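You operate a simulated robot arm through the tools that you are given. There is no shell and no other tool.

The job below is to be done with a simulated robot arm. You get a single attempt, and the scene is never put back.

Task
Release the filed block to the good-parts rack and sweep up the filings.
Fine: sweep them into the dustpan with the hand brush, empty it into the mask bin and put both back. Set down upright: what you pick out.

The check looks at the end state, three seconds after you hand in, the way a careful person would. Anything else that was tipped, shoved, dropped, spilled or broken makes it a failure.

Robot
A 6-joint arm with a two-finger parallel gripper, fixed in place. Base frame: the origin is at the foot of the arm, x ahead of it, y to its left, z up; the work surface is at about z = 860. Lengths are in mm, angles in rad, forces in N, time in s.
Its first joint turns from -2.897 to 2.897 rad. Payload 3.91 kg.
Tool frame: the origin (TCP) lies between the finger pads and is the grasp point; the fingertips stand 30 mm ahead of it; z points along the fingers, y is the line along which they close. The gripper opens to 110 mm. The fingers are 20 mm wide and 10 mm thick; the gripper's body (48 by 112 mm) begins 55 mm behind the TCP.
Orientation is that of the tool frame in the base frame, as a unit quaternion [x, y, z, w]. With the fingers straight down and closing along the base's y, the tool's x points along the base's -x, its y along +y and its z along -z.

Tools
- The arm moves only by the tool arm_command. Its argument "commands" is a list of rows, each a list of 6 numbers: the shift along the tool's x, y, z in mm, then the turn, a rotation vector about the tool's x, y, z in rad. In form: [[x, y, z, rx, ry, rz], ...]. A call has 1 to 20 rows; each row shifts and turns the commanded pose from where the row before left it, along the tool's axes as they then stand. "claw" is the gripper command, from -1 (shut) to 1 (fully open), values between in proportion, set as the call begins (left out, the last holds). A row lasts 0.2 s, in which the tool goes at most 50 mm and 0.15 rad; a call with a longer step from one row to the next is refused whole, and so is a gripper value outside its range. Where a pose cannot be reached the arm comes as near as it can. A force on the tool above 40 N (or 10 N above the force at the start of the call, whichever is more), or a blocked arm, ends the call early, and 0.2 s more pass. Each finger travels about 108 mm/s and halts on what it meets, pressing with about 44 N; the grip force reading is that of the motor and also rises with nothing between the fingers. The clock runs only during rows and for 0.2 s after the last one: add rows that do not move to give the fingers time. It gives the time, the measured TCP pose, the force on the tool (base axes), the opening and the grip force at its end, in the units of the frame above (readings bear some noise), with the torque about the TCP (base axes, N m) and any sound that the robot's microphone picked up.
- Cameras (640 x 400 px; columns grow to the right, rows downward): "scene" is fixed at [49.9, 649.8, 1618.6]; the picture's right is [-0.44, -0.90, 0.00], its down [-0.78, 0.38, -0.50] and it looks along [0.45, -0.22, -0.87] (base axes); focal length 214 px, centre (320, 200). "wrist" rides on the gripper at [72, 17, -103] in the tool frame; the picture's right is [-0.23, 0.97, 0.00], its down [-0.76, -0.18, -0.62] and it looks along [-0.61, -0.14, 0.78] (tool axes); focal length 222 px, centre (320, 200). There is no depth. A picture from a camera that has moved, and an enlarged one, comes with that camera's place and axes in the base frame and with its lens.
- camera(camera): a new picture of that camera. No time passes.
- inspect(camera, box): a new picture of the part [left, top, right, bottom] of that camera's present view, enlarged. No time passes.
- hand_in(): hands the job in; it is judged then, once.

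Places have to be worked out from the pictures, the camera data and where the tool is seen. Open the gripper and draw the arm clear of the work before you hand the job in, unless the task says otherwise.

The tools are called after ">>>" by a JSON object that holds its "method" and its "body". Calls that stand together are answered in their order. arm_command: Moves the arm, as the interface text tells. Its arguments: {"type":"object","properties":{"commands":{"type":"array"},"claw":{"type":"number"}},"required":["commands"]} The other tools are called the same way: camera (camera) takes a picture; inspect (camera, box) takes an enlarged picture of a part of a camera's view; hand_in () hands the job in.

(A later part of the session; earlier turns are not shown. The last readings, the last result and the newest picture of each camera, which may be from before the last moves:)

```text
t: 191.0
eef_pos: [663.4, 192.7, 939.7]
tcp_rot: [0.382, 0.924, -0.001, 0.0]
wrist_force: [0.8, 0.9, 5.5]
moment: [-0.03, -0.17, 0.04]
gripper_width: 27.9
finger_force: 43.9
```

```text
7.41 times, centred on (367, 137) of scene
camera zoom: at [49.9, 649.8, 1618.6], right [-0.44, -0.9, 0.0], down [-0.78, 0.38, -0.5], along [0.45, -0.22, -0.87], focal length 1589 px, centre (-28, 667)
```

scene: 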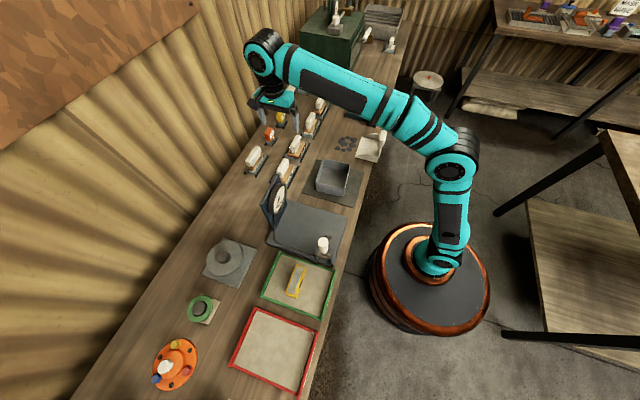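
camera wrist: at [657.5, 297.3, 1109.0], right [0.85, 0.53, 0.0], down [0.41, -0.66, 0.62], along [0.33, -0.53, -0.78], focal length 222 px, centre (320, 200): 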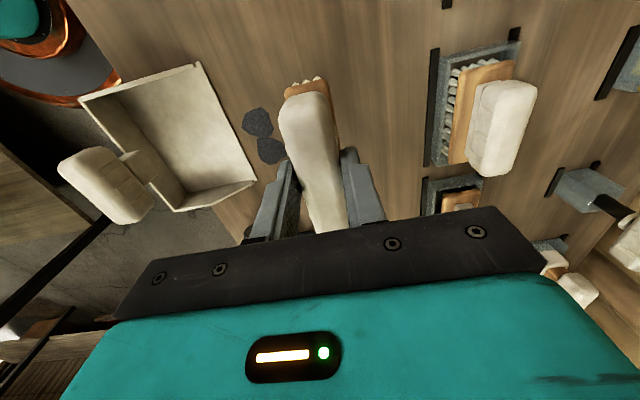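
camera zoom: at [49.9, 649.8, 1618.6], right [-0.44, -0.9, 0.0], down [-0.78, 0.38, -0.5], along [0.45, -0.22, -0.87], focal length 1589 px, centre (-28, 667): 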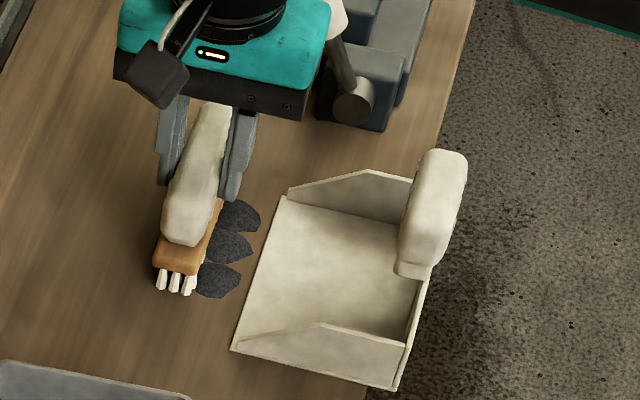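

Good — the patches ride ahead with steady light contact. Continuing up to the lip.

>>> {"method": "arm_command", "body": {"commands": [[0, -6, 0, 0, 0, 0], [0, -6, 0, 0, 0, 0], [0, -6, 0, 0, 0, 0], [0, -5, 0, 0, 0, 0], [0, 0, 0, 0, 0, 0]]}}

>>> {"method": "inspect", "body": {"camera": "scene", "box": [335, 110, 399, 164]}}

>>> {"method": "inspect", "body": {"camera": "wrist", "box": [220, 50, 350, 180]}}

```text
t: 192.2
eef_pos: [647.6, 177.6, 939.4]
tcp_rot: [0.382, 0.924, 0.0, -0.001]
wrist_force: [7.9, 7.9, 16.0]
moment: [0.42, -0.53, 0.05]
gripper_width: 27.5
finger_force: 43.9
```

```text
7.41 times, centred on (367, 137) of scene
camera zoom: at [49.9, 649.8, 1618.6], right [-0.44, -0.9, 0.0], down [-0.78, 0.38, -0.5], along [0.45, -0.22, -0.87], focal length 1589 px, centre (-28, 667)
```

zoom: 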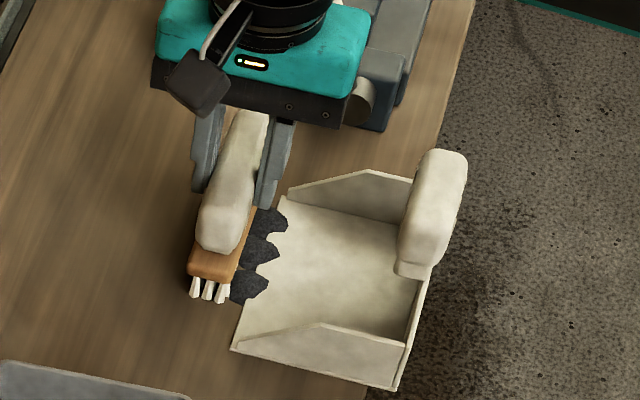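

```text
3.08 times, centred on (285, 115) of wrist
camera zoom: at [608.6, 238.2, 1042.4], right [0.85, 0.53, 0.0], down [0.41, -0.66, 0.62], along [0.33, -0.53, -0.78], focal length 684 px, centre (428, 462)
```

zoom: 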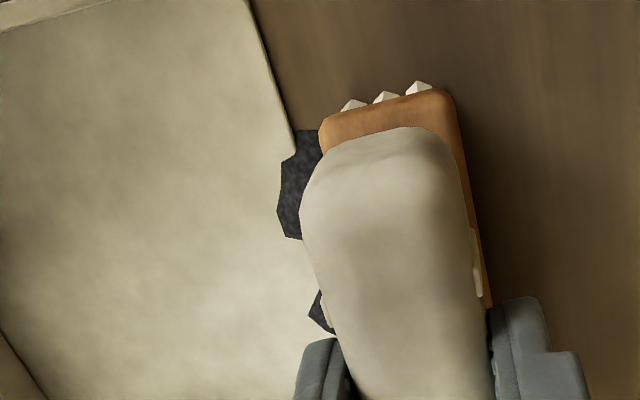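

The patches overhang the lip now. I'll creep the last centimetre in contact until the bristles meet the lip.

>>> {"method": "arm_command", "body": {"commands": [[0, -3, -0.1, 0, 0, 0], [0, -3, 0, 0, 0, 0], [0, -3, 0, 0, 0, 0], [0, 0, 0, 0, 0, 0]]}}

>>> {"method": "inspect", "body": {"camera": "scene", "box": [335, 110, 399, 164]}}

>>> {"method": "inspect", "body": {"camera": "wrist", "box": [220, 50, 350, 180]}}

```text
t: 193.2
eef_pos: [641.0, 167.5, 940.2]
tcp_rot: [0.381, 0.924, 0.0, 0.0]
wrist_force: [3.4, 4.9, 7.5]
moment: [0.27, -0.18, 0.03]
gripper_width: 27.4
finger_force: 43.6
```

```text
7.41 times, centred on (367, 137) of scene
camera zoom: at [49.9, 649.8, 1618.6], right [-0.44, -0.9, 0.0], down [-0.78, 0.38, -0.5], along [0.45, -0.22, -0.87], focal length 1589 px, centre (-28, 667)
```

zoom: 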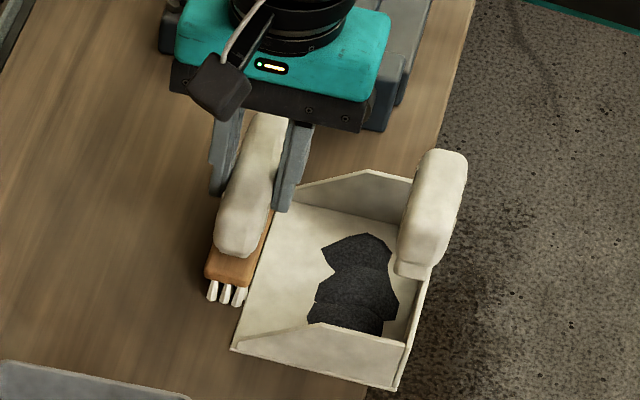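

```text
3.08 times, centred on (285, 115) of wrist
camera zoom: at [601.3, 229.9, 1042.4], right [0.85, 0.53, 0.0], down [0.41, -0.66, 0.62], along [0.33, -0.53, -0.78], focal length 684 px, centre (428, 462)
```

zoom: 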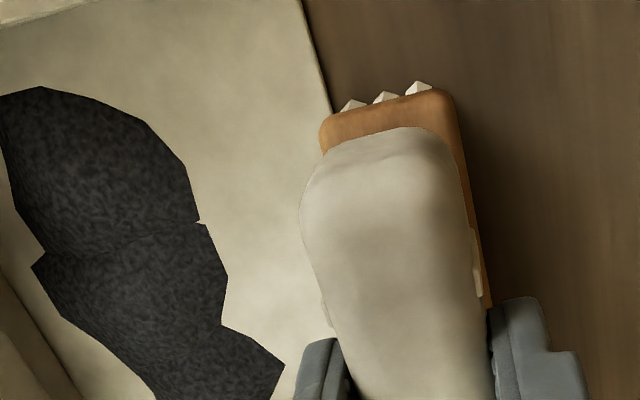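

The filings are now in the dustpan. Lifting the brush and checking that the bench is clean.

>>> {"method": "arm_command", "body": {"commands": [[0, 3, -10, 0, 0, 0], [0, 20, -30, 0, 0, 0], [0, 30, -35, 0, 0, 0], [0, 35, -25, 0, 0, 0], [0, 40, 0, 0, 0, 0], [0, 0, 0, 0, 0, 0]]}}

>>> {"method": "inspect", "body": {"camera": "scene", "box": [310, 90, 406, 170]}}

>>> {"method": "camera", "body": {"camera": "wrist"}}

```text
t: 194.6
eef_pos: [731.3, 259.2, 1041.6]
tcp_rot: [0.382, 0.924, 0.0, -0.001]
wrist_force: [0.4, 0.8, -1.9]
moment: [-0.01, 0.0, -0.02]
gripper_width: 27.5
finger_force: 44.2
```

```text
5.00 times, centred on (358, 130) of scene
camera zoom: at [49.9, 649.8, 1618.6], right [-0.44, -0.9, 0.0], down [-0.78, 0.38, -0.5], along [0.45, -0.22, -0.87], focal length 1072 px, centre (130, 550)
```

zoom: 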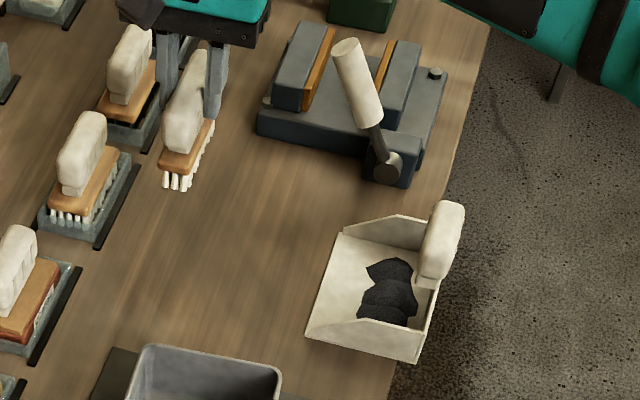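

```text
taken
camera wrist: at [692.0, 320.6, 1143.1], right [0.85, 0.53, 0.0], down [0.41, -0.66, 0.62], along [0.33, -0.53, -0.78], focal length 222 px, centre (320, 200)
```

wrist: 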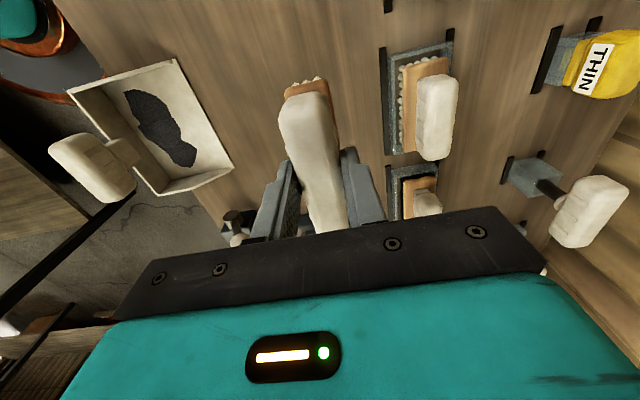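

The bench is clean and the filings sit in the pan. Returning the hand brush to its holder along the reverse path.

>>> {"method": "arm_command", "body": {"commands": [[0, 15, -22, 0, 0, 0], [40, 0, 0, 0, 0, 0], [45, 0, 0, 0, 0, 0], [45, 0, 0, 0, 0, 0], [45, 0, 0, 0, 0, 0], [45, 0, 0, 0, 0, 0], [48.7, 0, 0, 0, 0, 0], [0, 40, 0, 0, 0, 0], [0, 40, 0, 0, 0, 0], [0, 40, 0, 0, 0, 0], [0, 40, 0, 0, 0, 0], [0, 40, 5, 0, 0, 0], [0, 30, 15, 0, 0, 0], [0, 17, 15, 0, 0, 0], [0, 0, 0, 0, 0, 0], [0, 0, 0, 0, 0, 0]]}}

>>> {"method": "camera", "body": {"camera": "wrist"}}

>>> {"method": "inspect", "body": {"camera": "scene", "box": [230, 125, 290, 175]}}

```text
t: 198.0
eef_pos: [726.9, 634.5, 1027.2]
tcp_rot: [0.382, 0.924, 0.0, 0.0]
wrist_force: [0.5, -0.5, -1.7]
moment: [-0.01, -0.01, -0.02]
gripper_width: 27.2
finger_force: 43.6
```

```text
taken
camera wrist: at [687.6, 696.8, 1129.6], right [0.85, 0.53, 0.0], down [0.41, -0.66, 0.62], along [0.33, -0.53, -0.78], focal length 222 px, centre (320, 200)
```

wrist: 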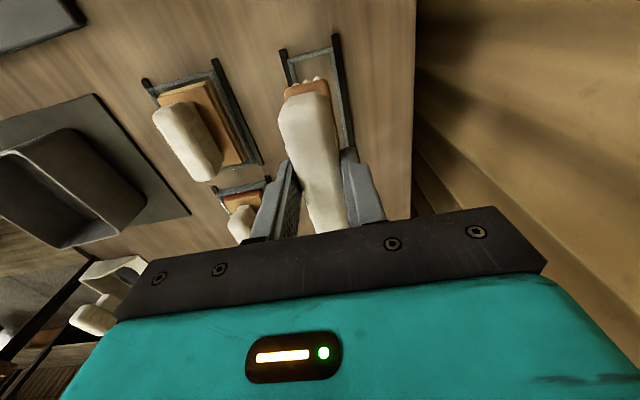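

```text
8.00 times, centred on (260, 150) of scene
camera zoom: at [49.9, 649.8, 1618.6], right [-0.44, -0.9, 0.0], down [-0.78, 0.38, -0.5], along [0.45, -0.22, -0.87], focal length 1716 px, centre (800, 600)
```

zoom: 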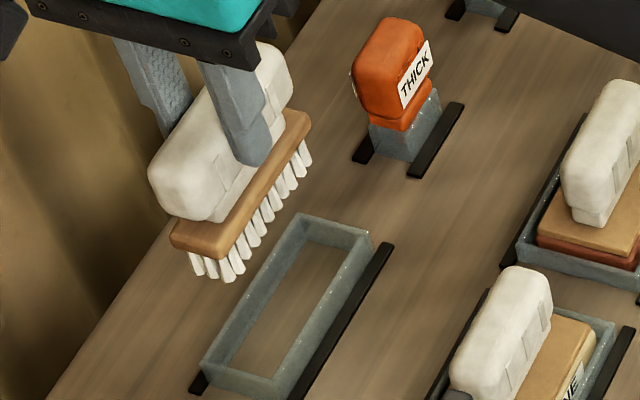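

Pose matches the pick-up position. Lowering to just above the holder for a check.

>>> {"method": "arm_command", "body": {"commands": [[0, 0, 20, 0, 0, 0], [0, 0, 20, 0, 0, 0], [0, 0, 8, 0, 0, 0], [0, 0, 0, 0, 0, 0]]}}

>>> {"method": "inspect", "body": {"camera": "scene", "box": [230, 135, 290, 185]}}

>>> {"method": "inspect", "body": {"camera": "wrist", "box": [250, 20, 390, 160]}}

```text
t: 199.0
eef_pos: [727.1, 635.1, 978.7]
tcp_rot: [0.383, 0.924, -0.001, 0.0]
wrist_force: [-0.1, -0.4, -2.0]
moment: [0.02, 0.03, -0.02]
gripper_width: 27.6
finger_force: 43.8
```

```text
8.00 times, centred on (260, 160) of scene
camera zoom: at [49.9, 649.8, 1618.6], right [-0.44, -0.9, 0.0], down [-0.78, 0.38, -0.5], along [0.45, -0.22, -0.87], focal length 1716 px, centre (800, 520)
```

zoom: 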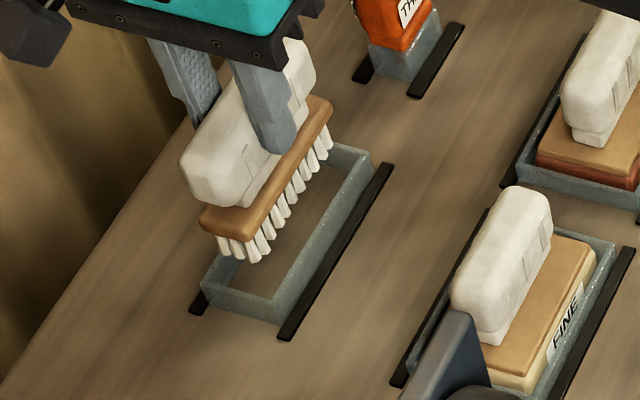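

```text
2.86 times, centred on (320, 90) of wrist
camera zoom: at [687.2, 697.1, 1081.7], right [0.85, 0.53, 0.0], down [0.41, -0.66, 0.62], along [0.33, -0.53, -0.78], focal length 635 px, centre (320, 514)
```

zoom: 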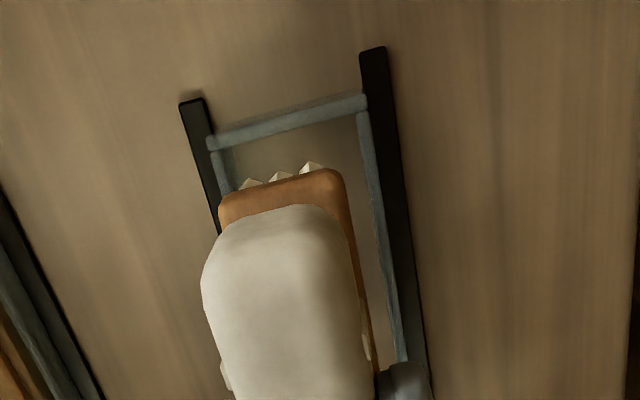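

Lowering into the holder.

>>> {"method": "arm_command", "body": {"commands": [[0, 0, 12, 0, 0, 0], [0, 0, 12, 0, 0, 0], [0, 0, 8, 0, 0, 0], [0, 0, 4, 0, 0, 0], [0, 0, 0, 0, 0, 0]]}}

>>> {"method": "inspect", "body": {"camera": "scene", "box": [230, 135, 290, 185]}}

>>> {"method": "arm_command", "body": {"commands": [[0, 0, 1.5, 0, 0, 0], [0, 0, 1, 0, 0, 0], [0, 0, 0, 0, 0, 0]]}}

```text
t: 200.2
eef_pos: [728.1, 636.3, 942.0]
tcp_rot: [0.382, 0.924, -0.001, 0.0]
wrist_force: [0.5, 0.1, -1.3]
moment: [0.04, 0.01, 0.04]
gripper_width: 27.3
finger_force: 44.3
```

```text
8.00 times, centred on (260, 160) of scene
camera zoom: at [49.9, 649.8, 1618.6], right [-0.44, -0.9, 0.0], down [-0.78, 0.38, -0.5], along [0.45, -0.22, -0.87], focal length 1716 px, centre (800, 520)
```

zoom: 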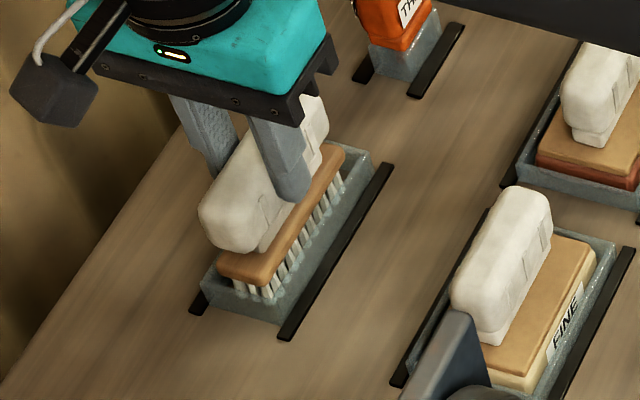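

```text
t: 201.0
eef_pos: [727.3, 638.0, 940.3]
tcp_rot: [0.382, 0.924, -0.001, 0.0]
wrist_force: [-0.1, 1.6, 0.8]
moment: [0.0, -0.01, 0.0]
gripper_width: 27.2
finger_force: 44.1
```

The brush is seated with light contact. Releasing and rising straight up.

>>> {"method": "arm_command", "body": {"commands": [[0, 0, 0, 0, 0, 0], [0, 0, 0, 0, 0, 0], [0, 0, 0, 0, 0, 0]], "claw": 0.1}}

>>> {"method": "arm_command", "body": {"commands": [[0, 0, -15, 0, 0, 0], [0, 0, -30, 0, 0, 0], [0, 0, -40, 0, 0, 0], [0, -30, -20, 0, 0, 0], [0, -40, -20, 0, 0, 0], [0, -45, -10, 0, 0, 0], [0, 0, 0, 0, 0, 0]]}}

>>> {"method": "inspect", "body": {"camera": "scene", "box": [230, 135, 290, 185]}}

>>> {"method": "camera", "body": {"camera": "wrist"}}

```text
t: 201.8
eef_pos: [727.8, 637.4, 938.7]
tcp_rot: [0.382, 0.924, 0.0, -0.001]
wrist_force: [-0.4, 0.9, 1.0]
moment: [0.01, 0.0, 0.0]
gripper_width: 60.7
finger_force: 0.1
```

```text
t: 203.4
eef_pos: [642.5, 554.0, 1074.7]
tcp_rot: [0.381, 0.924, -0.001, -0.001]
wrist_force: [0.3, -0.2, -0.5]
moment: [0.0, 0.01, 0.0]
gripper_width: 60.4
finger_force: 0.0
```

```text
8.00 times, centred on (260, 160) of scene
camera zoom: at [49.9, 649.8, 1618.6], right [-0.44, -0.9, 0.0], down [-0.78, 0.38, -0.5], along [0.45, -0.22, -0.87], focal length 1716 px, centre (800, 520)
```

zoom: 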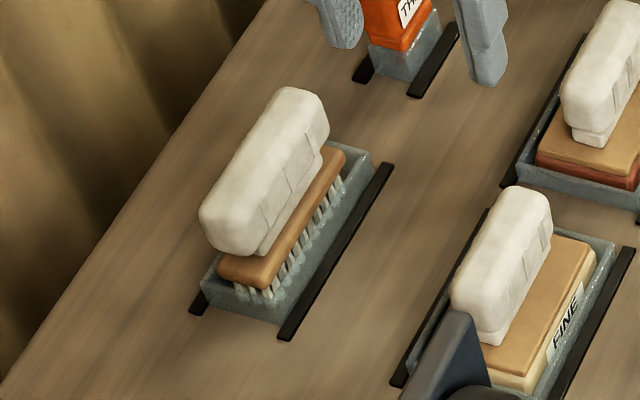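

```text
taken
camera wrist: at [603.1, 615.1, 1176.5], right [0.85, 0.53, 0.0], down [0.41, -0.66, 0.62], along [0.33, -0.53, -0.78], focal length 222 px, centre (320, 200)
```

wrist: 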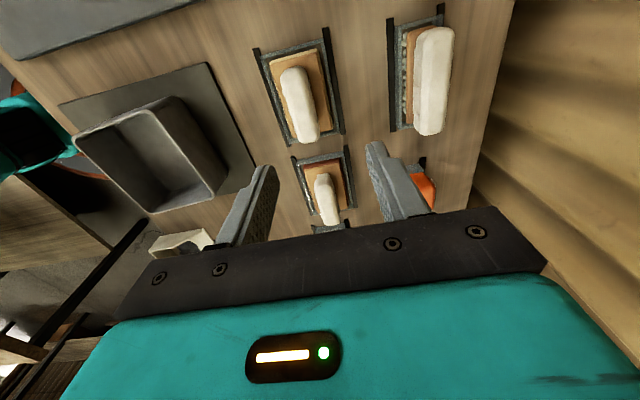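

The hand brush is back in its holder. Before lifting the loaded pan, I'll rehearse the emptying pose with the empty gripper: turned 180° (mouth would face me) and tilted over the bin.

>>> {"method": "arm_command", "body": {"commands": [[0, -40, -10, 0, 0, 0], [0, -45, -10, 0, 0, 0], [0, -45, -5, 0, 0, 0], [0, -45, 0, 0, 0, 0], [-10, -45, 0, 0, 0, 0], [-10, -45, 0, 0, 0, 0], [-7, -10, 0, 0, 0, 0], [0, 0, 0, 0, 0, 0]]}}

>>> {"method": "arm_command", "body": {"commands": [[0, 0, 0, 0, 0, -0.15], [0, 0, 0, 0, 0, -0.15], [0, 0, 0, 0, 0, -0.15], [0, 0, 0, 0, 0, -0.15], [0, 0, 0, 0, 0, -0.15], [0, 0, 0, 0, 0, -0.15], [0, 0, 0, 0, 0, -0.15], [0, 0, 0, 0, 0, -0.15], [0, 0, 0, 0, 0, -0.15], [0, 0, 0, 0, 0, -0.15], [0, 0, 0, 0, 0, -0.15], [0, 0, 0, 0, 0, -0.15], [0, 0, 0, 0, 0, -0.15], [0, 0, 0, 0, 0, -0.15], [0, 0, 0, 0, 0, -0.15], [0, 0, 0, 0, 0, -0.15], [0, 0, 0, 0, 0, -0.15], [0, 0, 0, 0, 0, -0.15], [0, 0, 0, 0, 0, -0.15], [0, 0, 0, 0, 0, -0.15]]}}

```text
t: 205.2
eef_pos: [471.8, 339.8, 1099.4]
tcp_rot: [0.382, 0.924, 0.0, 0.0]
wrist_force: [-0.4, -0.6, 0.0]
moment: [0.02, 0.0, -0.01]
gripper_width: 60.5
finger_force: 0.0
```

```text
t: 209.4
eef_pos: [470.7, 340.5, 1100.9]
tcp_rot: [0.895, -0.446, 0.0, 0.001]
wrist_force: [-0.5, 0.3, -0.9]
moment: [-0.03, 0.01, 0.0]
gripper_width: 60.3
finger_force: 0.1
```

The yaw works. Now testing the tilt (mouth-down direction) with the empty hand.

>>> {"method": "arm_command", "body": {"commands": [[0, 0, 0, 0, 0, -0.1416], [0, 0, 0, 0.15, 0, 0], [0, 0, 0, 0.15, 0, 0], [0, 0, 0, 0.15, 0, 0], [0, 0, 0, 0.15, 0, 0], [0, 0, 0, 0.15, 0, 0], [0, 0, 0, 0.15, 0, 0], [0, 0, 0, 0.15, 0, 0], [0, 0, 0, 0.15, 0, 0], [0, 0, 0, 0.15, 0, 0], [0, 0, 0, 0, 0, 0]]}}

>>> {"method": "camera", "body": {"camera": "scene"}}

```text
t: 211.8
eef_pos: [470.9, 340.0, 1100.6]
tcp_rot: [0.721, -0.299, 0.24, -0.577]
wrist_force: [0.4, 0.7, 0.7]
moment: [-0.02, 0.02, 0.03]
gripper_width: 60.4
finger_force: 0.1
```

```text
taken
```

scene: 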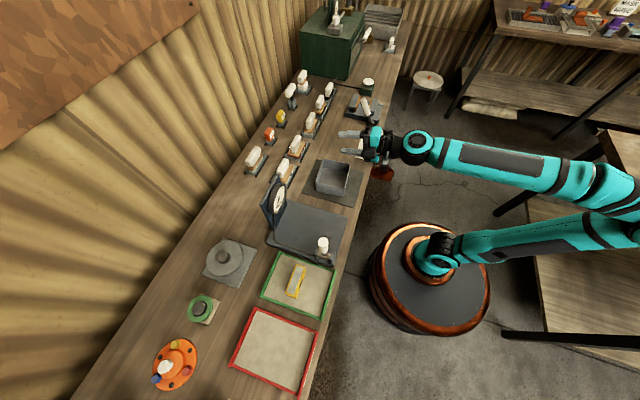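

The dumping pose is reachable. Undoing the tilt and turn, then heading to the pan's handle.

>>> {"method": "arm_command", "body": {"commands": [[0, 0, 0, -0.15, 0, 0], [0, 0, 0, -0.15, 0, 0], [0, 0, 0, -0.15, 0, 0], [0, 0, 0, -0.15, 0, 0], [0, 0, 0, -0.15, 0, 0], [0, 0, 0, -0.15, 0, 0], [0, 0, 0, -0.15, 0, 0], [0, 0, 0, -0.15, 0, 0], [0, 0, 0, -0.15, 0, 0], [0, 0, 0, 0, 0, 0.1416]]}}

>>> {"method": "arm_command", "body": {"commands": [[0, 0, 0, 0, 0, 0.15], [0, 0, 0, 0, 0, 0.15], [0, 0, 0, 0, 0, 0.15], [0, 0, 0, 0, 0, 0.15], [0, 0, 0, 0, 0, 0.15], [0, 0, 0, 0, 0, 0.15], [0, 0, 0, 0, 0, 0.15], [0, 0, 0, 0, 0, 0.15], [0, 0, 0, 0, 0, 0.15], [0, 0, 0, 0, 0, 0.15], [0, 0, 0, 0, 0, 0.15], [0, 0, 0, 0, 0, 0.15], [0, 0, 0, 0, 0, 0.15], [0, 0, 0, 0, 0, 0.15], [0, 0, 0, 0, 0, 0.15], [0, 0, 0, 0, 0, 0.15], [0, 0, 0, 0, 0, 0.15], [0, 0, 0, 0, 0, 0.15], [0, 0, 0, 0, 0, 0.15], [0, 0, 0, 0, 0, 0.15]]}}

>>> {"method": "arm_command", "body": {"commands": [[-30, -20, 0, 0, 0, 0], [-40, -20, 0, 0, 0, 0], [-40, -20, 0, 0, 0, 0], [-40, -20, 0, 0, 0, 0], [-30, -20, 0, 0, 0, 0], [0, -12, 0, 0, 0, 0], [0, 0, 0, 0, 0, 0]], "claw": 0.27}}

>>> {"method": "camera", "body": {"camera": "wrist"}}

>>> {"method": "inspect", "body": {"camera": "scene", "box": [340, 110, 404, 174]}}

```text
t: 214.0
eef_pos: [471.0, 340.1, 1099.9]
tcp_rot: [0.894, -0.448, -0.001, 0.001]
wrist_force: [0.0, 0.0, 0.3]
moment: [0.01, -0.01, 0.01]
gripper_width: 60.8
finger_force: 0.3
```

```text
t: 218.2
eef_pos: [470.5, 340.1, 1099.9]
tcp_rot: [0.383, 0.924, 0.0, 0.0]
wrist_force: [-1.4, 1.3, 0.5]
moment: [0.0, -0.02, 0.0]
gripper_width: 60.6
finger_force: 0.1
```

```text
t: 219.8
eef_pos: [521.4, 132.7, 1102.5]
tcp_rot: [0.382, 0.924, 0.0, 0.0]
wrist_force: [0.1, 0.0, -0.2]
moment: [0.01, 0.01, -0.03]
gripper_width: 69.9
finger_force: 0.0
```

```text
taken
camera wrist: at [481.0, 194.7, 1205.2], right [0.85, 0.53, 0.0], down [0.41, -0.66, 0.62], along [0.33, -0.53, -0.78], focal length 222 px, centre (320, 200)
```

wrist: 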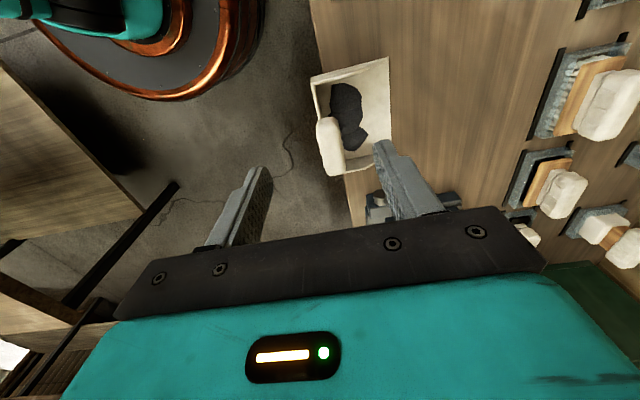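

```text
6.25 times, centred on (372, 142) of scene
camera zoom: at [49.9, 649.8, 1618.6], right [-0.44, -0.9, 0.0], down [-0.78, 0.38, -0.5], along [0.45, -0.22, -0.87], focal length 1340 px, centre (-5, 562)
```

zoom: 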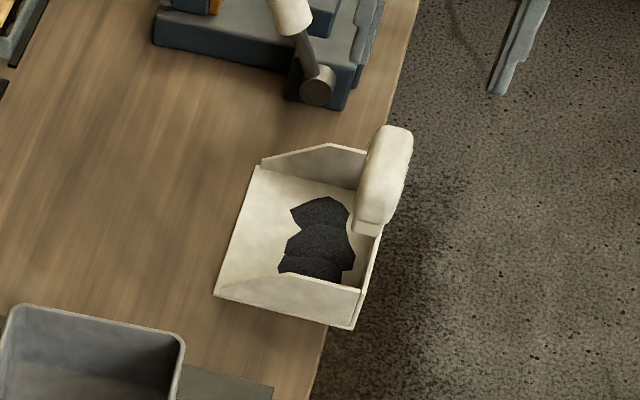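

The handle appears near s≈320, d≈462. I'll move over it and zoom in to check its exact line.

>>> {"method": "arm_command", "body": {"commands": [[-22, 0, 20, 0, 0, 0], [-23, 0, 30, 0, 0, 0], [0, 0, 30, 0, 0, 0], [0, 0, 0, 0, 0, 0]]}}

>>> {"method": "camera", "body": {"camera": "wrist"}}

>>> {"method": "inspect", "body": {"camera": "wrist", "box": [240, 40, 440, 200]}}

>>> {"method": "inspect", "body": {"camera": "scene", "box": [340, 110, 404, 174]}}

```text
t: 220.8
eef_pos: [552.1, 101.6, 1020.4]
tcp_rot: [0.382, 0.924, -0.002, 0.0]
wrist_force: [-0.3, -0.5, 0.0]
moment: [0.03, 0.0, -0.01]
gripper_width: 70.0
finger_force: 0.1
```

```text
taken
camera wrist: at [511.9, 163.1, 1122.8], right [0.85, 0.53, 0.0], down [0.41, -0.66, 0.62], along [0.33, -0.53, -0.78], focal length 222 px, centre (320, 200)
```

wrist: 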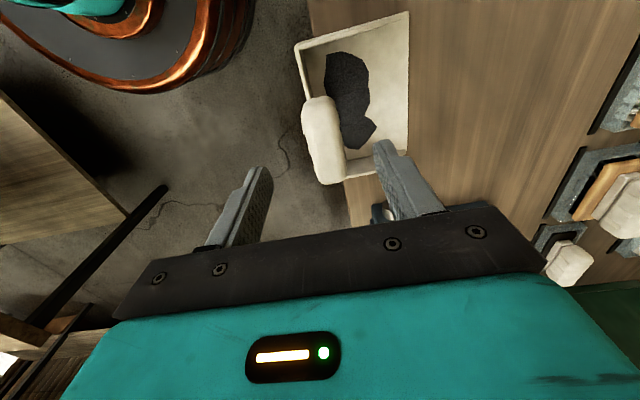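

```text
2.50 times, centred on (340, 120) of wrist
camera zoom: at [511.9, 163.1, 1122.8], right [0.85, 0.53, 0.0], down [0.41, -0.66, 0.62], along [0.33, -0.53, -0.78], focal length 555 px, centre (270, 400)
```

zoom: 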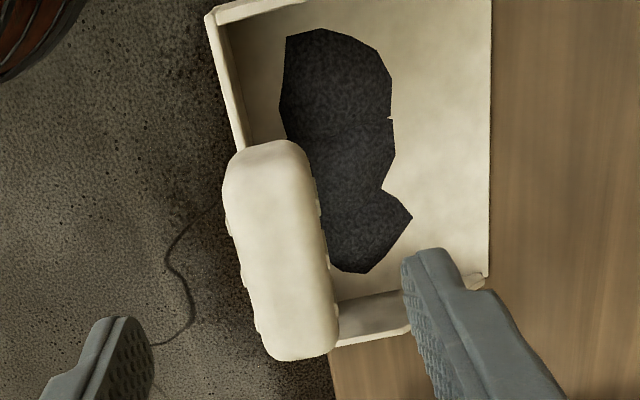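

```text
6.25 times, centred on (372, 142) of scene
camera zoom: at [49.9, 649.8, 1618.6], right [-0.44, -0.9, 0.0], down [-0.78, 0.38, -0.5], along [0.45, -0.22, -0.87], focal length 1340 px, centre (-5, 562)
```

zoom: 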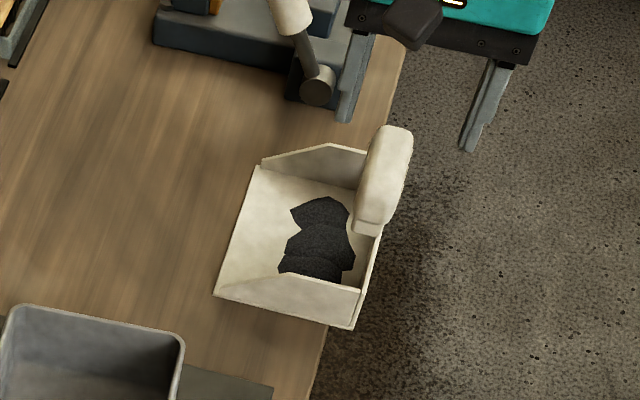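

The handle centre is at s≈318, d≈464; the pan isn't yawed (just shifted about 8 mm toward me). Descending to grip it.

>>> {"method": "arm_command", "body": {"commands": [[0, 2, 25, 0, 0, 0], [0, 0, 25, 0, 0, 0], [0, 0, 15, 0, 0, 0], [0, 0, 9, 0, 0, 0], [0, 0, 0, 0, 0, 0]]}}

>>> {"method": "camera", "body": {"camera": "wrist"}}

>>> {"method": "inspect", "body": {"camera": "scene", "box": [340, 110, 404, 174]}}

```text
t: 222.0
eef_pos: [552.0, 104.2, 949.7]
tcp_rot: [0.381, 0.925, -0.001, 0.0]
wrist_force: [-0.7, 0.7, -0.1]
moment: [0.02, 0.0, 0.0]
gripper_width: 69.6
finger_force: 0.0
```

```text
taken
camera wrist: at [512.9, 165.0, 1051.2], right [0.85, 0.53, 0.0], down [0.41, -0.66, 0.62], along [0.33, -0.53, -0.78], focal length 222 px, centre (320, 200)
```

wrist: 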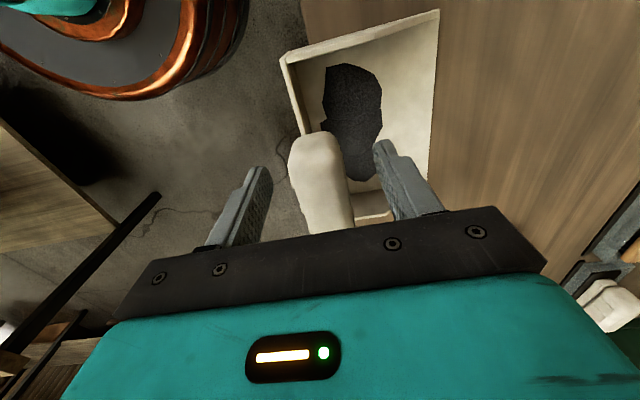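

```text
6.25 times, centred on (372, 142) of scene
camera zoom: at [49.9, 649.8, 1618.6], right [-0.44, -0.9, 0.0], down [-0.78, 0.38, -0.5], along [0.45, -0.22, -0.87], focal length 1340 px, centre (-5, 562)
```

zoom: 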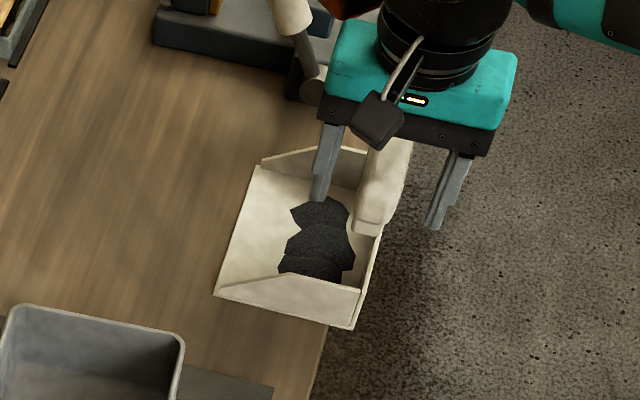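

Fingers straddle the handle. Closing.

>>> {"method": "arm_command", "body": {"commands": [[0, 0, 2, 0, 0, 0], [0, 0, 0, 0, 0, 0]]}}

>>> {"method": "arm_command", "body": {"commands": [[0, 0, 0, 0, 0, 0], [0, 0, 0, 0, 0, 0], [0, 0, 0, 0, 0, 0]], "claw": -1}}

>>> {"method": "inspect", "body": {"camera": "scene", "box": [340, 110, 404, 174]}}

```text
t: 222.6
eef_pos: [552.6, 104.3, 946.2]
tcp_rot: [0.382, 0.924, -0.001, 0.0]
wrist_force: [-0.1, -0.7, 0.2]
moment: [-0.03, 0.02, 0.02]
gripper_width: 70.1
finger_force: 0.0
```

```text
t: 223.4
eef_pos: [552.1, 103.0, 947.3]
tcp_rot: [0.382, 0.924, 0.0, -0.001]
wrist_force: [1.8, 2.1, 1.3]
moment: [0.15, -0.22, 0.04]
gripper_width: 27.8
finger_force: 43.8
```

```text
6.25 times, centred on (372, 142) of scene
camera zoom: at [49.9, 649.8, 1618.6], right [-0.44, -0.9, 0.0], down [-0.78, 0.38, -0.5], along [0.45, -0.22, -0.87], focal length 1340 px, centre (-5, 562)
```

zoom: 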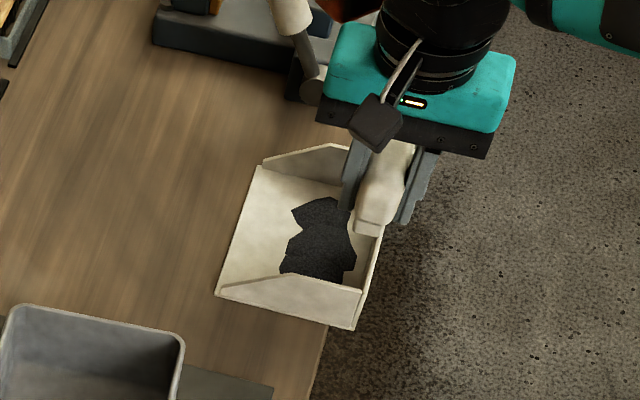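

Pan gripped (28 mm). Lifting it straight up, level and slowly.

>>> {"method": "arm_command", "body": {"commands": [[0, 0, -4, 0, 0, 0], [0, 0, -8, 0, 0, 0], [0, 0, -15, 0, 0, 0], [0, 0, -20, 0, 0, 0], [0, 0, -25, 0, 0, 0], [0, 0, -25, 0, 0, 0], [0, 0, -25, 0, 0, 0], [0, 0, -20, 0, 0, 0], [0, 0, 0, 0, 0, 0]]}}

>>> {"method": "camera", "body": {"camera": "wrist"}}

>>> {"method": "inspect", "body": {"camera": "scene", "box": [330, 90, 410, 160]}}

```text
t: 225.4
eef_pos: [551.2, 102.0, 1089.0]
tcp_rot: [0.382, 0.924, -0.001, 0.0]
wrist_force: [0.2, 0.2, -1.9]
moment: [-0.03, 0.05, -0.03]
gripper_width: 27.4
finger_force: 43.7
```

```text
taken
camera wrist: at [511.9, 164.7, 1191.9], right [0.85, 0.53, 0.0], down [0.41, -0.66, 0.62], along [0.33, -0.53, -0.78], focal length 222 px, centre (320, 200)
```

wrist: 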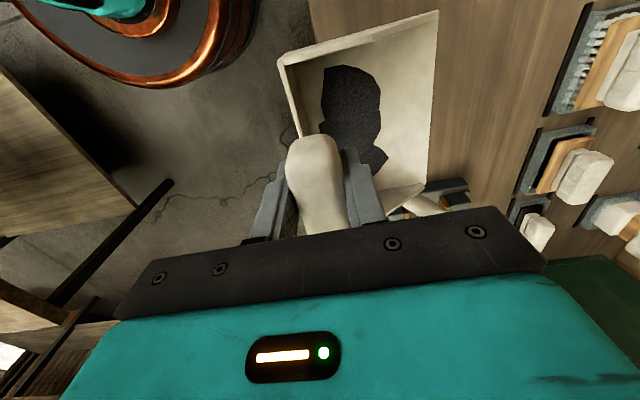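

```text
5.71 times, centred on (370, 125) of scene
camera zoom: at [49.9, 649.8, 1618.6], right [-0.44, -0.9, 0.0], down [-0.78, 0.38, -0.5], along [0.45, -0.22, -0.87], focal length 1226 px, centre (34, 629)
```

zoom: 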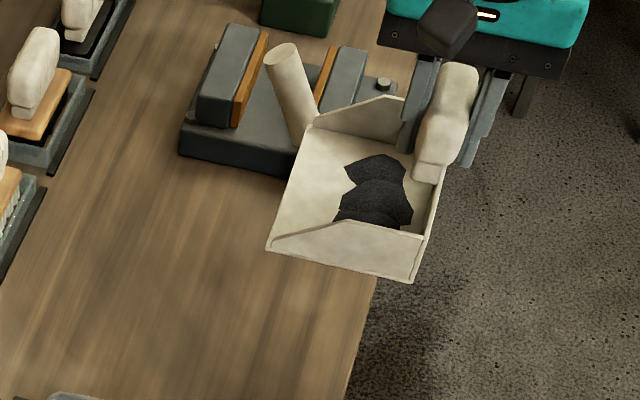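

Pan is level with the filings aboard. Carrying it gently to above the bin side.

>>> {"method": "arm_command", "body": {"commands": [[10, 3, 0, 0, 0, 0], [20, 7, 0, 0, 0, 0], [26, 9, 0, 0, 0, 0], [28, 10, 0, 0, 0, 0], [28, 10, 0, 0, 0, 0], [28, 10, 0, 0, 0, 0], [28, 10, 0, 0, 0, 0], [28, 9, 0, 0, 0, 0], [20, 7, 0, 0, 0, 0], [10, 3, 0, 0, 0, 0], [0, 0, 0, 0, 0, 0]]}}

>>> {"method": "arm_command", "body": {"commands": [[0, 0, 0, 0, 0, -0.05], [0, 0, 0, 0, 0, -0.1], [0, 0, 0, 0, 0, -0.1], [0, 0, 0, 0, 0, -0.1], [0, 0, 0, 0, 0, -0.1], [0, 0, 0, 0, 0, -0.1], [0, 0, 0, 0, 0, -0.1], [0, 0, 0, 0, 0, -0.1], [0, 0, 0, 0, 0, -0.1], [0, 0, 0, 0, 0, -0.1], [0, 0, 0, 0, 0, -0.1], [0, 0, 0, 0, 0, -0.1], [0, 0, 0, 0, 0, -0.1], [0, 0, 0, 0, 0, -0.1], [0, 0, 0, 0, 0, -0.1], [0, 0, 0, 0, 0, -0.1], [0, 0, 0, 0, 0, -0.05], [0, 0, 0, 0, 0, 0]]}}

>>> {"method": "camera", "body": {"camera": "wrist"}}

>>> {"method": "camera", "body": {"camera": "scene"}}

```text
t: 227.8
eef_pos: [445.8, 319.4, 1088.5]
tcp_rot: [0.382, 0.924, -0.001, 0.0]
wrist_force: [-0.2, -0.3, -2.0]
moment: [-0.04, 0.02, 0.02]
gripper_width: 27.7
finger_force: 44.3
```

```text
t: 231.6
eef_pos: [447.7, 318.2, 1087.1]
tcp_rot: [-0.397, 0.918, 0.0, -0.001]
wrist_force: [-0.1, -0.3, -3.0]
moment: [-0.06, -0.02, 0.0]
gripper_width: 27.6
finger_force: 44.0
```

```text
taken
camera wrist: at [385.3, 275.9, 1189.7], right [-0.55, 0.83, 0.0], down [0.65, 0.43, 0.62], along [0.52, 0.34, -0.78], focal length 222 px, centre (320, 200)
```

wrist: 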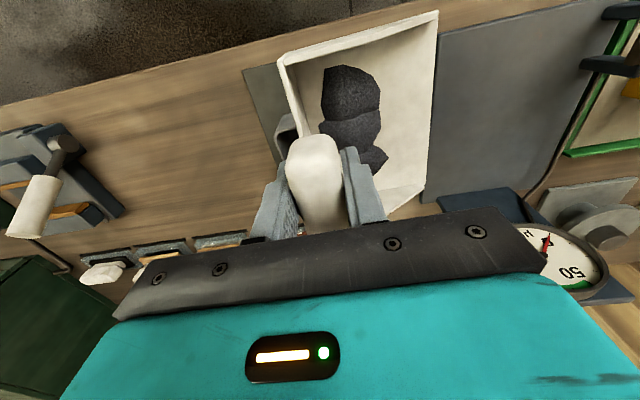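

```text
taken
```

scene: 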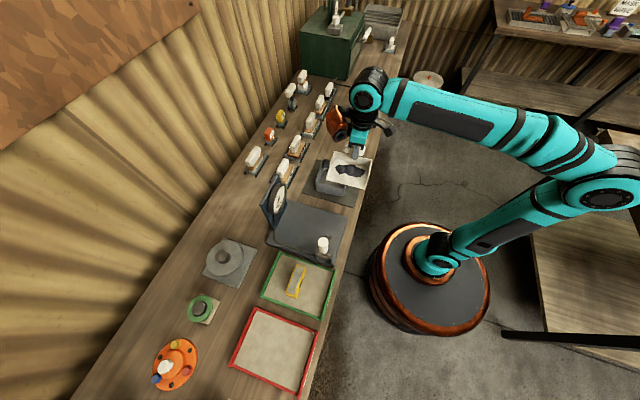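

Half-turn midpoint is stable, filings in place. Completing the 180° turn.

>>> {"method": "arm_command", "body": {"commands": [[0, 0, 0, 0, 0, -0.05], [0, 0, 0, 0, 0, -0.1], [0, 0, 0, 0, 0, -0.1], [0, 0, 0, 0, 0, -0.1], [0, 0, 0, 0, 0, -0.1], [0, 0, 0, 0, 0, -0.1], [0, 0, 0, 0, 0, -0.1], [0, 0, 0, 0, 0, -0.1], [0, 0, 0, 0, 0, -0.1], [0, 0, 0, 0, 0, -0.1], [0, 0, 0, 0, 0, -0.1], [0, 0, 0, 0, 0, -0.1], [0, 0, 0, 0, 0, -0.1], [0, 0, 0, 0, 0, -0.1], [0, 0, 0, 0, 0, -0.1], [0, 0, 0, 0, 0, -0.0916], [0, 0, 0, 0, 0, 0]]}}

>>> {"method": "camera", "body": {"camera": "wrist"}}

>>> {"method": "inspect", "body": {"camera": "scene", "box": [280, 110, 400, 220]}}

```text
t: 235.2
eef_pos: [447.1, 318.8, 1085.1]
tcp_rot: [0.924, -0.382, 0.0, 0.001]
wrist_force: [-0.2, 0.9, -2.5]
moment: [0.05, -0.04, -0.02]
gripper_width: 27.7
finger_force: 44.0
```

```text
taken
camera wrist: at [486.3, 254.3, 1188.3], right [-0.85, -0.53, 0.0], down [-0.41, 0.66, 0.62], along [-0.33, 0.53, -0.78], focal length 222 px, centre (320, 200)
```

wrist: 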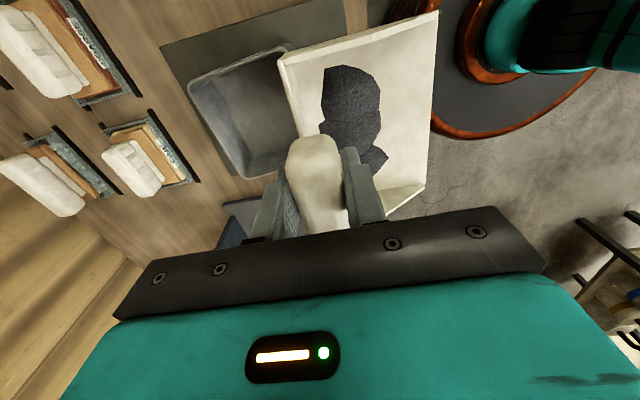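

```text
3.64 times, centred on (340, 165) of scene
camera zoom: at [49.9, 649.8, 1618.6], right [-0.44, -0.9, 0.0], down [-0.78, 0.38, -0.5], along [0.45, -0.22, -0.87], focal length 780 px, centre (247, 327)
```

zoom: 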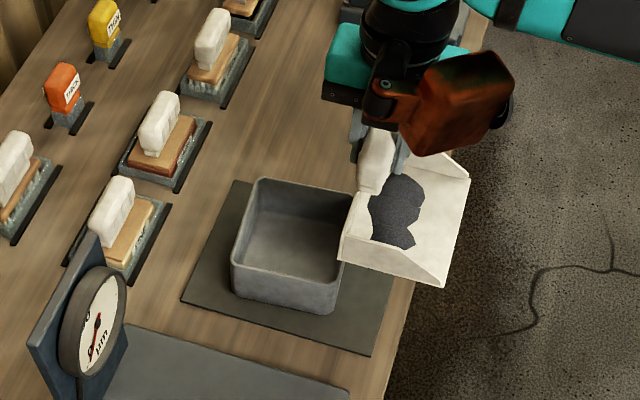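

Turned; the mouth faces me. The bin centre is about s≈91, d≈618, rim z≈925. I'll move so the pan's mouth edge is over the bin centre and lower close to the rim, still level.

>>> {"method": "arm_command", "body": {"commands": [[0, -10, 0, 0, 0, 0], [0, -20, 0, 0, 0, 0], [0, -28, 0, 0, 0, 0], [0, -30, 0, 0, 0, 0], [0, -30, 0, 0, 0, 0], [0, -25, 0, 0, 0, 0], [0, -15, 8, 0, 0, 0], [0, -5.5, 12, 0, 0, 0], [0, 0, 12, 0, 0, 0], [0, 0, 8, 0, 0, 0], [0, 0, 0, 0, 0, 0]]}}

>>> {"method": "camera", "body": {"camera": "wrist"}}

>>> {"method": "inspect", "body": {"camera": "scene", "box": [280, 120, 400, 220]}}

```text
t: 237.6
eef_pos: [562.6, 435.7, 1045.6]
tcp_rot: [0.924, -0.381, 0.0, 0.001]
wrist_force: [-0.1, -0.6, -2.8]
moment: [0.02, -0.05, -0.02]
gripper_width: 27.7
finger_force: 44.1
```

```text
taken
camera wrist: at [601.1, 370.4, 1148.1], right [-0.85, -0.53, 0.0], down [-0.41, 0.66, 0.62], along [-0.33, 0.53, -0.78], focal length 222 px, centre (320, 200)
```

wrist: 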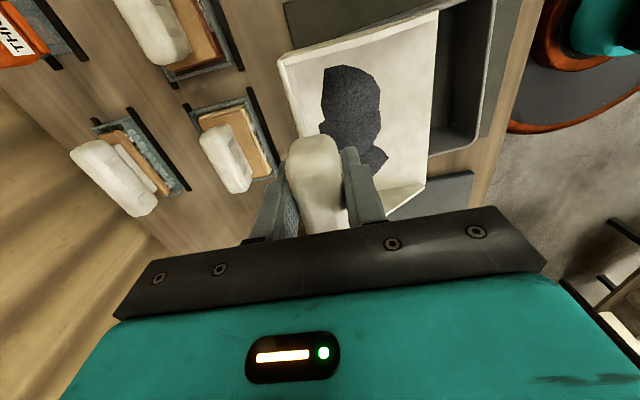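

```text
4.00 times, centred on (340, 170) of scene
camera zoom: at [49.9, 649.8, 1618.6], right [-0.44, -0.9, 0.0], down [-0.78, 0.38, -0.5], along [0.45, -0.22, -0.87], focal length 858 px, centre (240, 320)
```

zoom: 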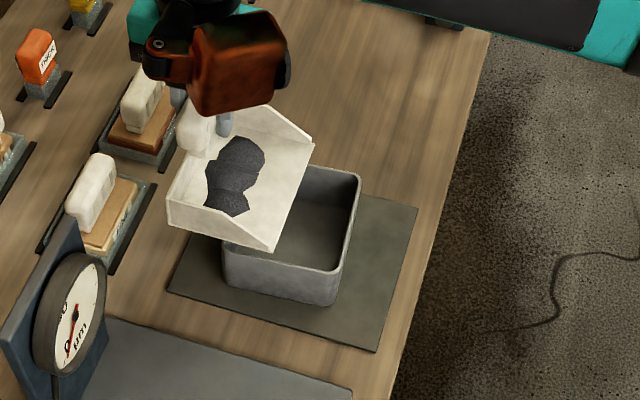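

The mouth edge is over the bin. Now tilting about the mouth edge in small steps.

>>> {"method": "arm_command", "body": {"commands": [[0, 8.4, -9.3, 0.1, 0, 0], [0, 8.4, -9.3, 0.1, 0, 0], [0, 8.4, -9.3, 0.1, 0, 0], [0, 8.4, -9.3, 0.1, 0, 0], [0, 8.4, -9.3, 0.1, 0, 0], [0, 0, 0, 0, 0, 0]]}}

>>> {"method": "inspect", "body": {"camera": "scene", "box": [280, 120, 400, 220]}}

>>> {"method": "camera", "body": {"camera": "wrist"}}

```text
t: 239.0
eef_pos: [526.9, 399.8, 1081.1]
tcp_rot: [0.896, -0.37, 0.094, -0.228]
wrist_force: [-0.2, 0.9, -2.8]
moment: [-0.02, 0.03, -0.02]
gripper_width: 27.6
finger_force: 44.0
```

```text
4.00 times, centred on (340, 170) of scene
camera zoom: at [49.9, 649.8, 1618.6], right [-0.44, -0.9, 0.0], down [-0.78, 0.38, -0.5], along [0.45, -0.22, -0.87], focal length 858 px, centre (240, 320)
```

zoom: 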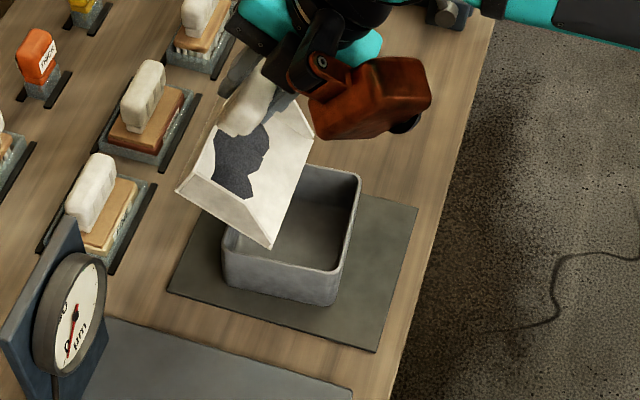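

```text
taken
camera wrist: at [532.5, 300.8, 1164.9], right [-0.76, -0.44, -0.47], down [-0.64, 0.44, 0.63], along [-0.08, 0.78, -0.62], focal length 222 px, centre (320, 200)
```

wrist: 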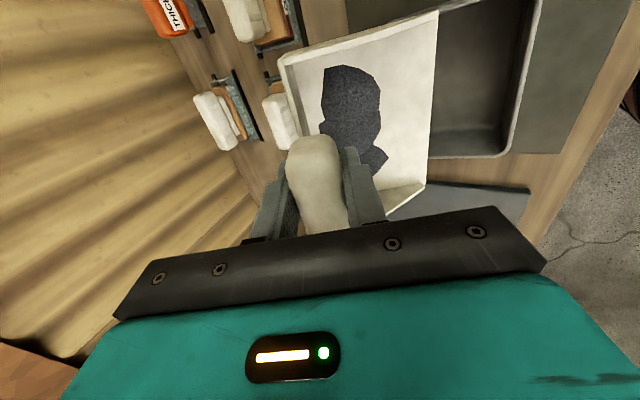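

Stable; the mouth edge stays at d≈614. Continuing the tilt.

>>> {"method": "arm_command", "body": {"commands": [[0, 8.4, -9.3, 0.1, 0, 0], [0, 8.4, -9.3, 0.1, 0, 0], [0, 8.4, -9.3, 0.1, 0, 0], [0, 8.4, -9.3, 0.1, 0, 0], [0, 0, 0, 0, 0, 0]]}}

>>> {"method": "inspect", "body": {"camera": "scene", "box": [280, 120, 400, 220]}}

>>> {"method": "camera", "body": {"camera": "wrist"}}

```text
t: 240.2
eef_pos: [492.6, 363.1, 1093.0]
tcp_rot: [0.833, -0.344, 0.165, -0.401]
wrist_force: [0.7, -0.7, -3.2]
moment: [-0.08, 0.05, 0.01]
gripper_width: 27.4
finger_force: 44.2
```

```text
4.00 times, centred on (340, 170) of scene
camera zoom: at [49.9, 649.8, 1618.6], right [-0.44, -0.9, 0.0], down [-0.78, 0.38, -0.5], along [0.45, -0.22, -0.87], focal length 858 px, centre (240, 320)
```

zoom: 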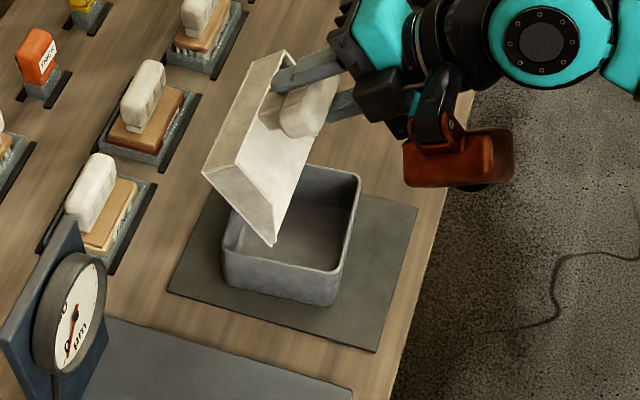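

```text
taken
camera wrist: at [478.6, 245.9, 1143.3], right [-0.59, -0.27, -0.76], down [-0.81, 0.27, 0.53], along [0.06, 0.92, -0.38], focal length 222 px, centre (320, 200)
```

wrist: 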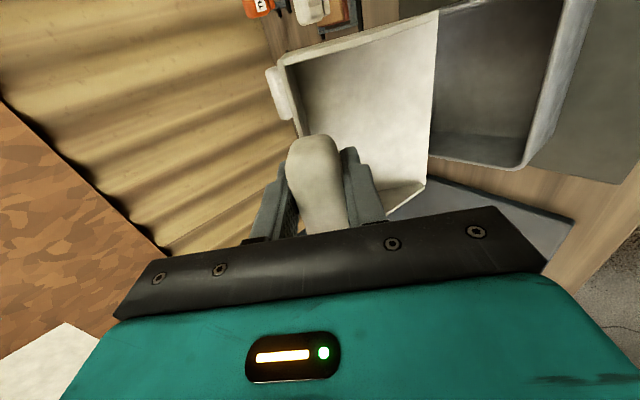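

The filings have slid out of the pan. I'll tilt a little more to be thorough, then check the bin.

>>> {"method": "arm_command", "body": {"commands": [[0, 8.4, -9.3, 0.1, 0, 0], [0, 8.4, -9.3, 0.1, 0, 0], [0, 8.4, -9.3, 0.1, 0, 0], [0, 0, 0, 0, 0, 0], [0, 0, 0, 0, 0, 0]]}}

>>> {"method": "inspect", "body": {"camera": "scene", "box": [300, 140, 380, 210]}}

>>> {"method": "camera", "body": {"camera": "wrist"}}

```text
t: 241.4
eef_pos: [466.1, 336.7, 1087.5]
tcp_rot: [0.763, -0.314, 0.215, -0.522]
wrist_force: [0.0, -1.3, -2.0]
moment: [-0.1, 0.06, -0.04]
gripper_width: 27.6
finger_force: 44.0
```

```text
5.71 times, centred on (340, 175) of scene
camera zoom: at [49.9, 649.8, 1618.6], right [-0.44, -0.9, 0.0], down [-0.78, 0.38, -0.5], along [0.45, -0.22, -0.87], focal length 1226 px, centre (206, 343)
```

zoom: 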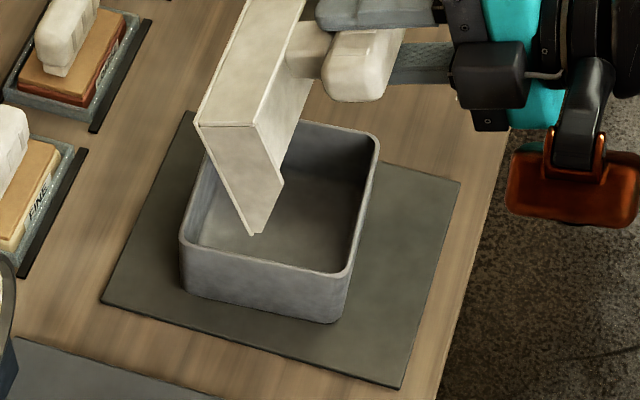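

```text
taken
camera wrist: at [444.4, 211.5, 1109.4], right [-0.41, -0.09, -0.91], down [-0.9, 0.17, 0.39], along [0.12, 0.98, -0.15], focal length 222 px, centre (320, 200)
```

wrist: 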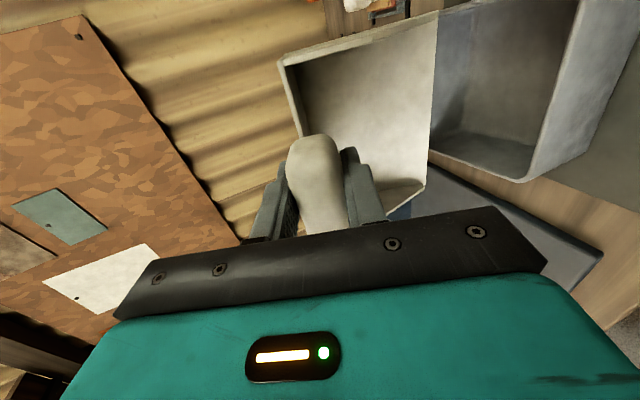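

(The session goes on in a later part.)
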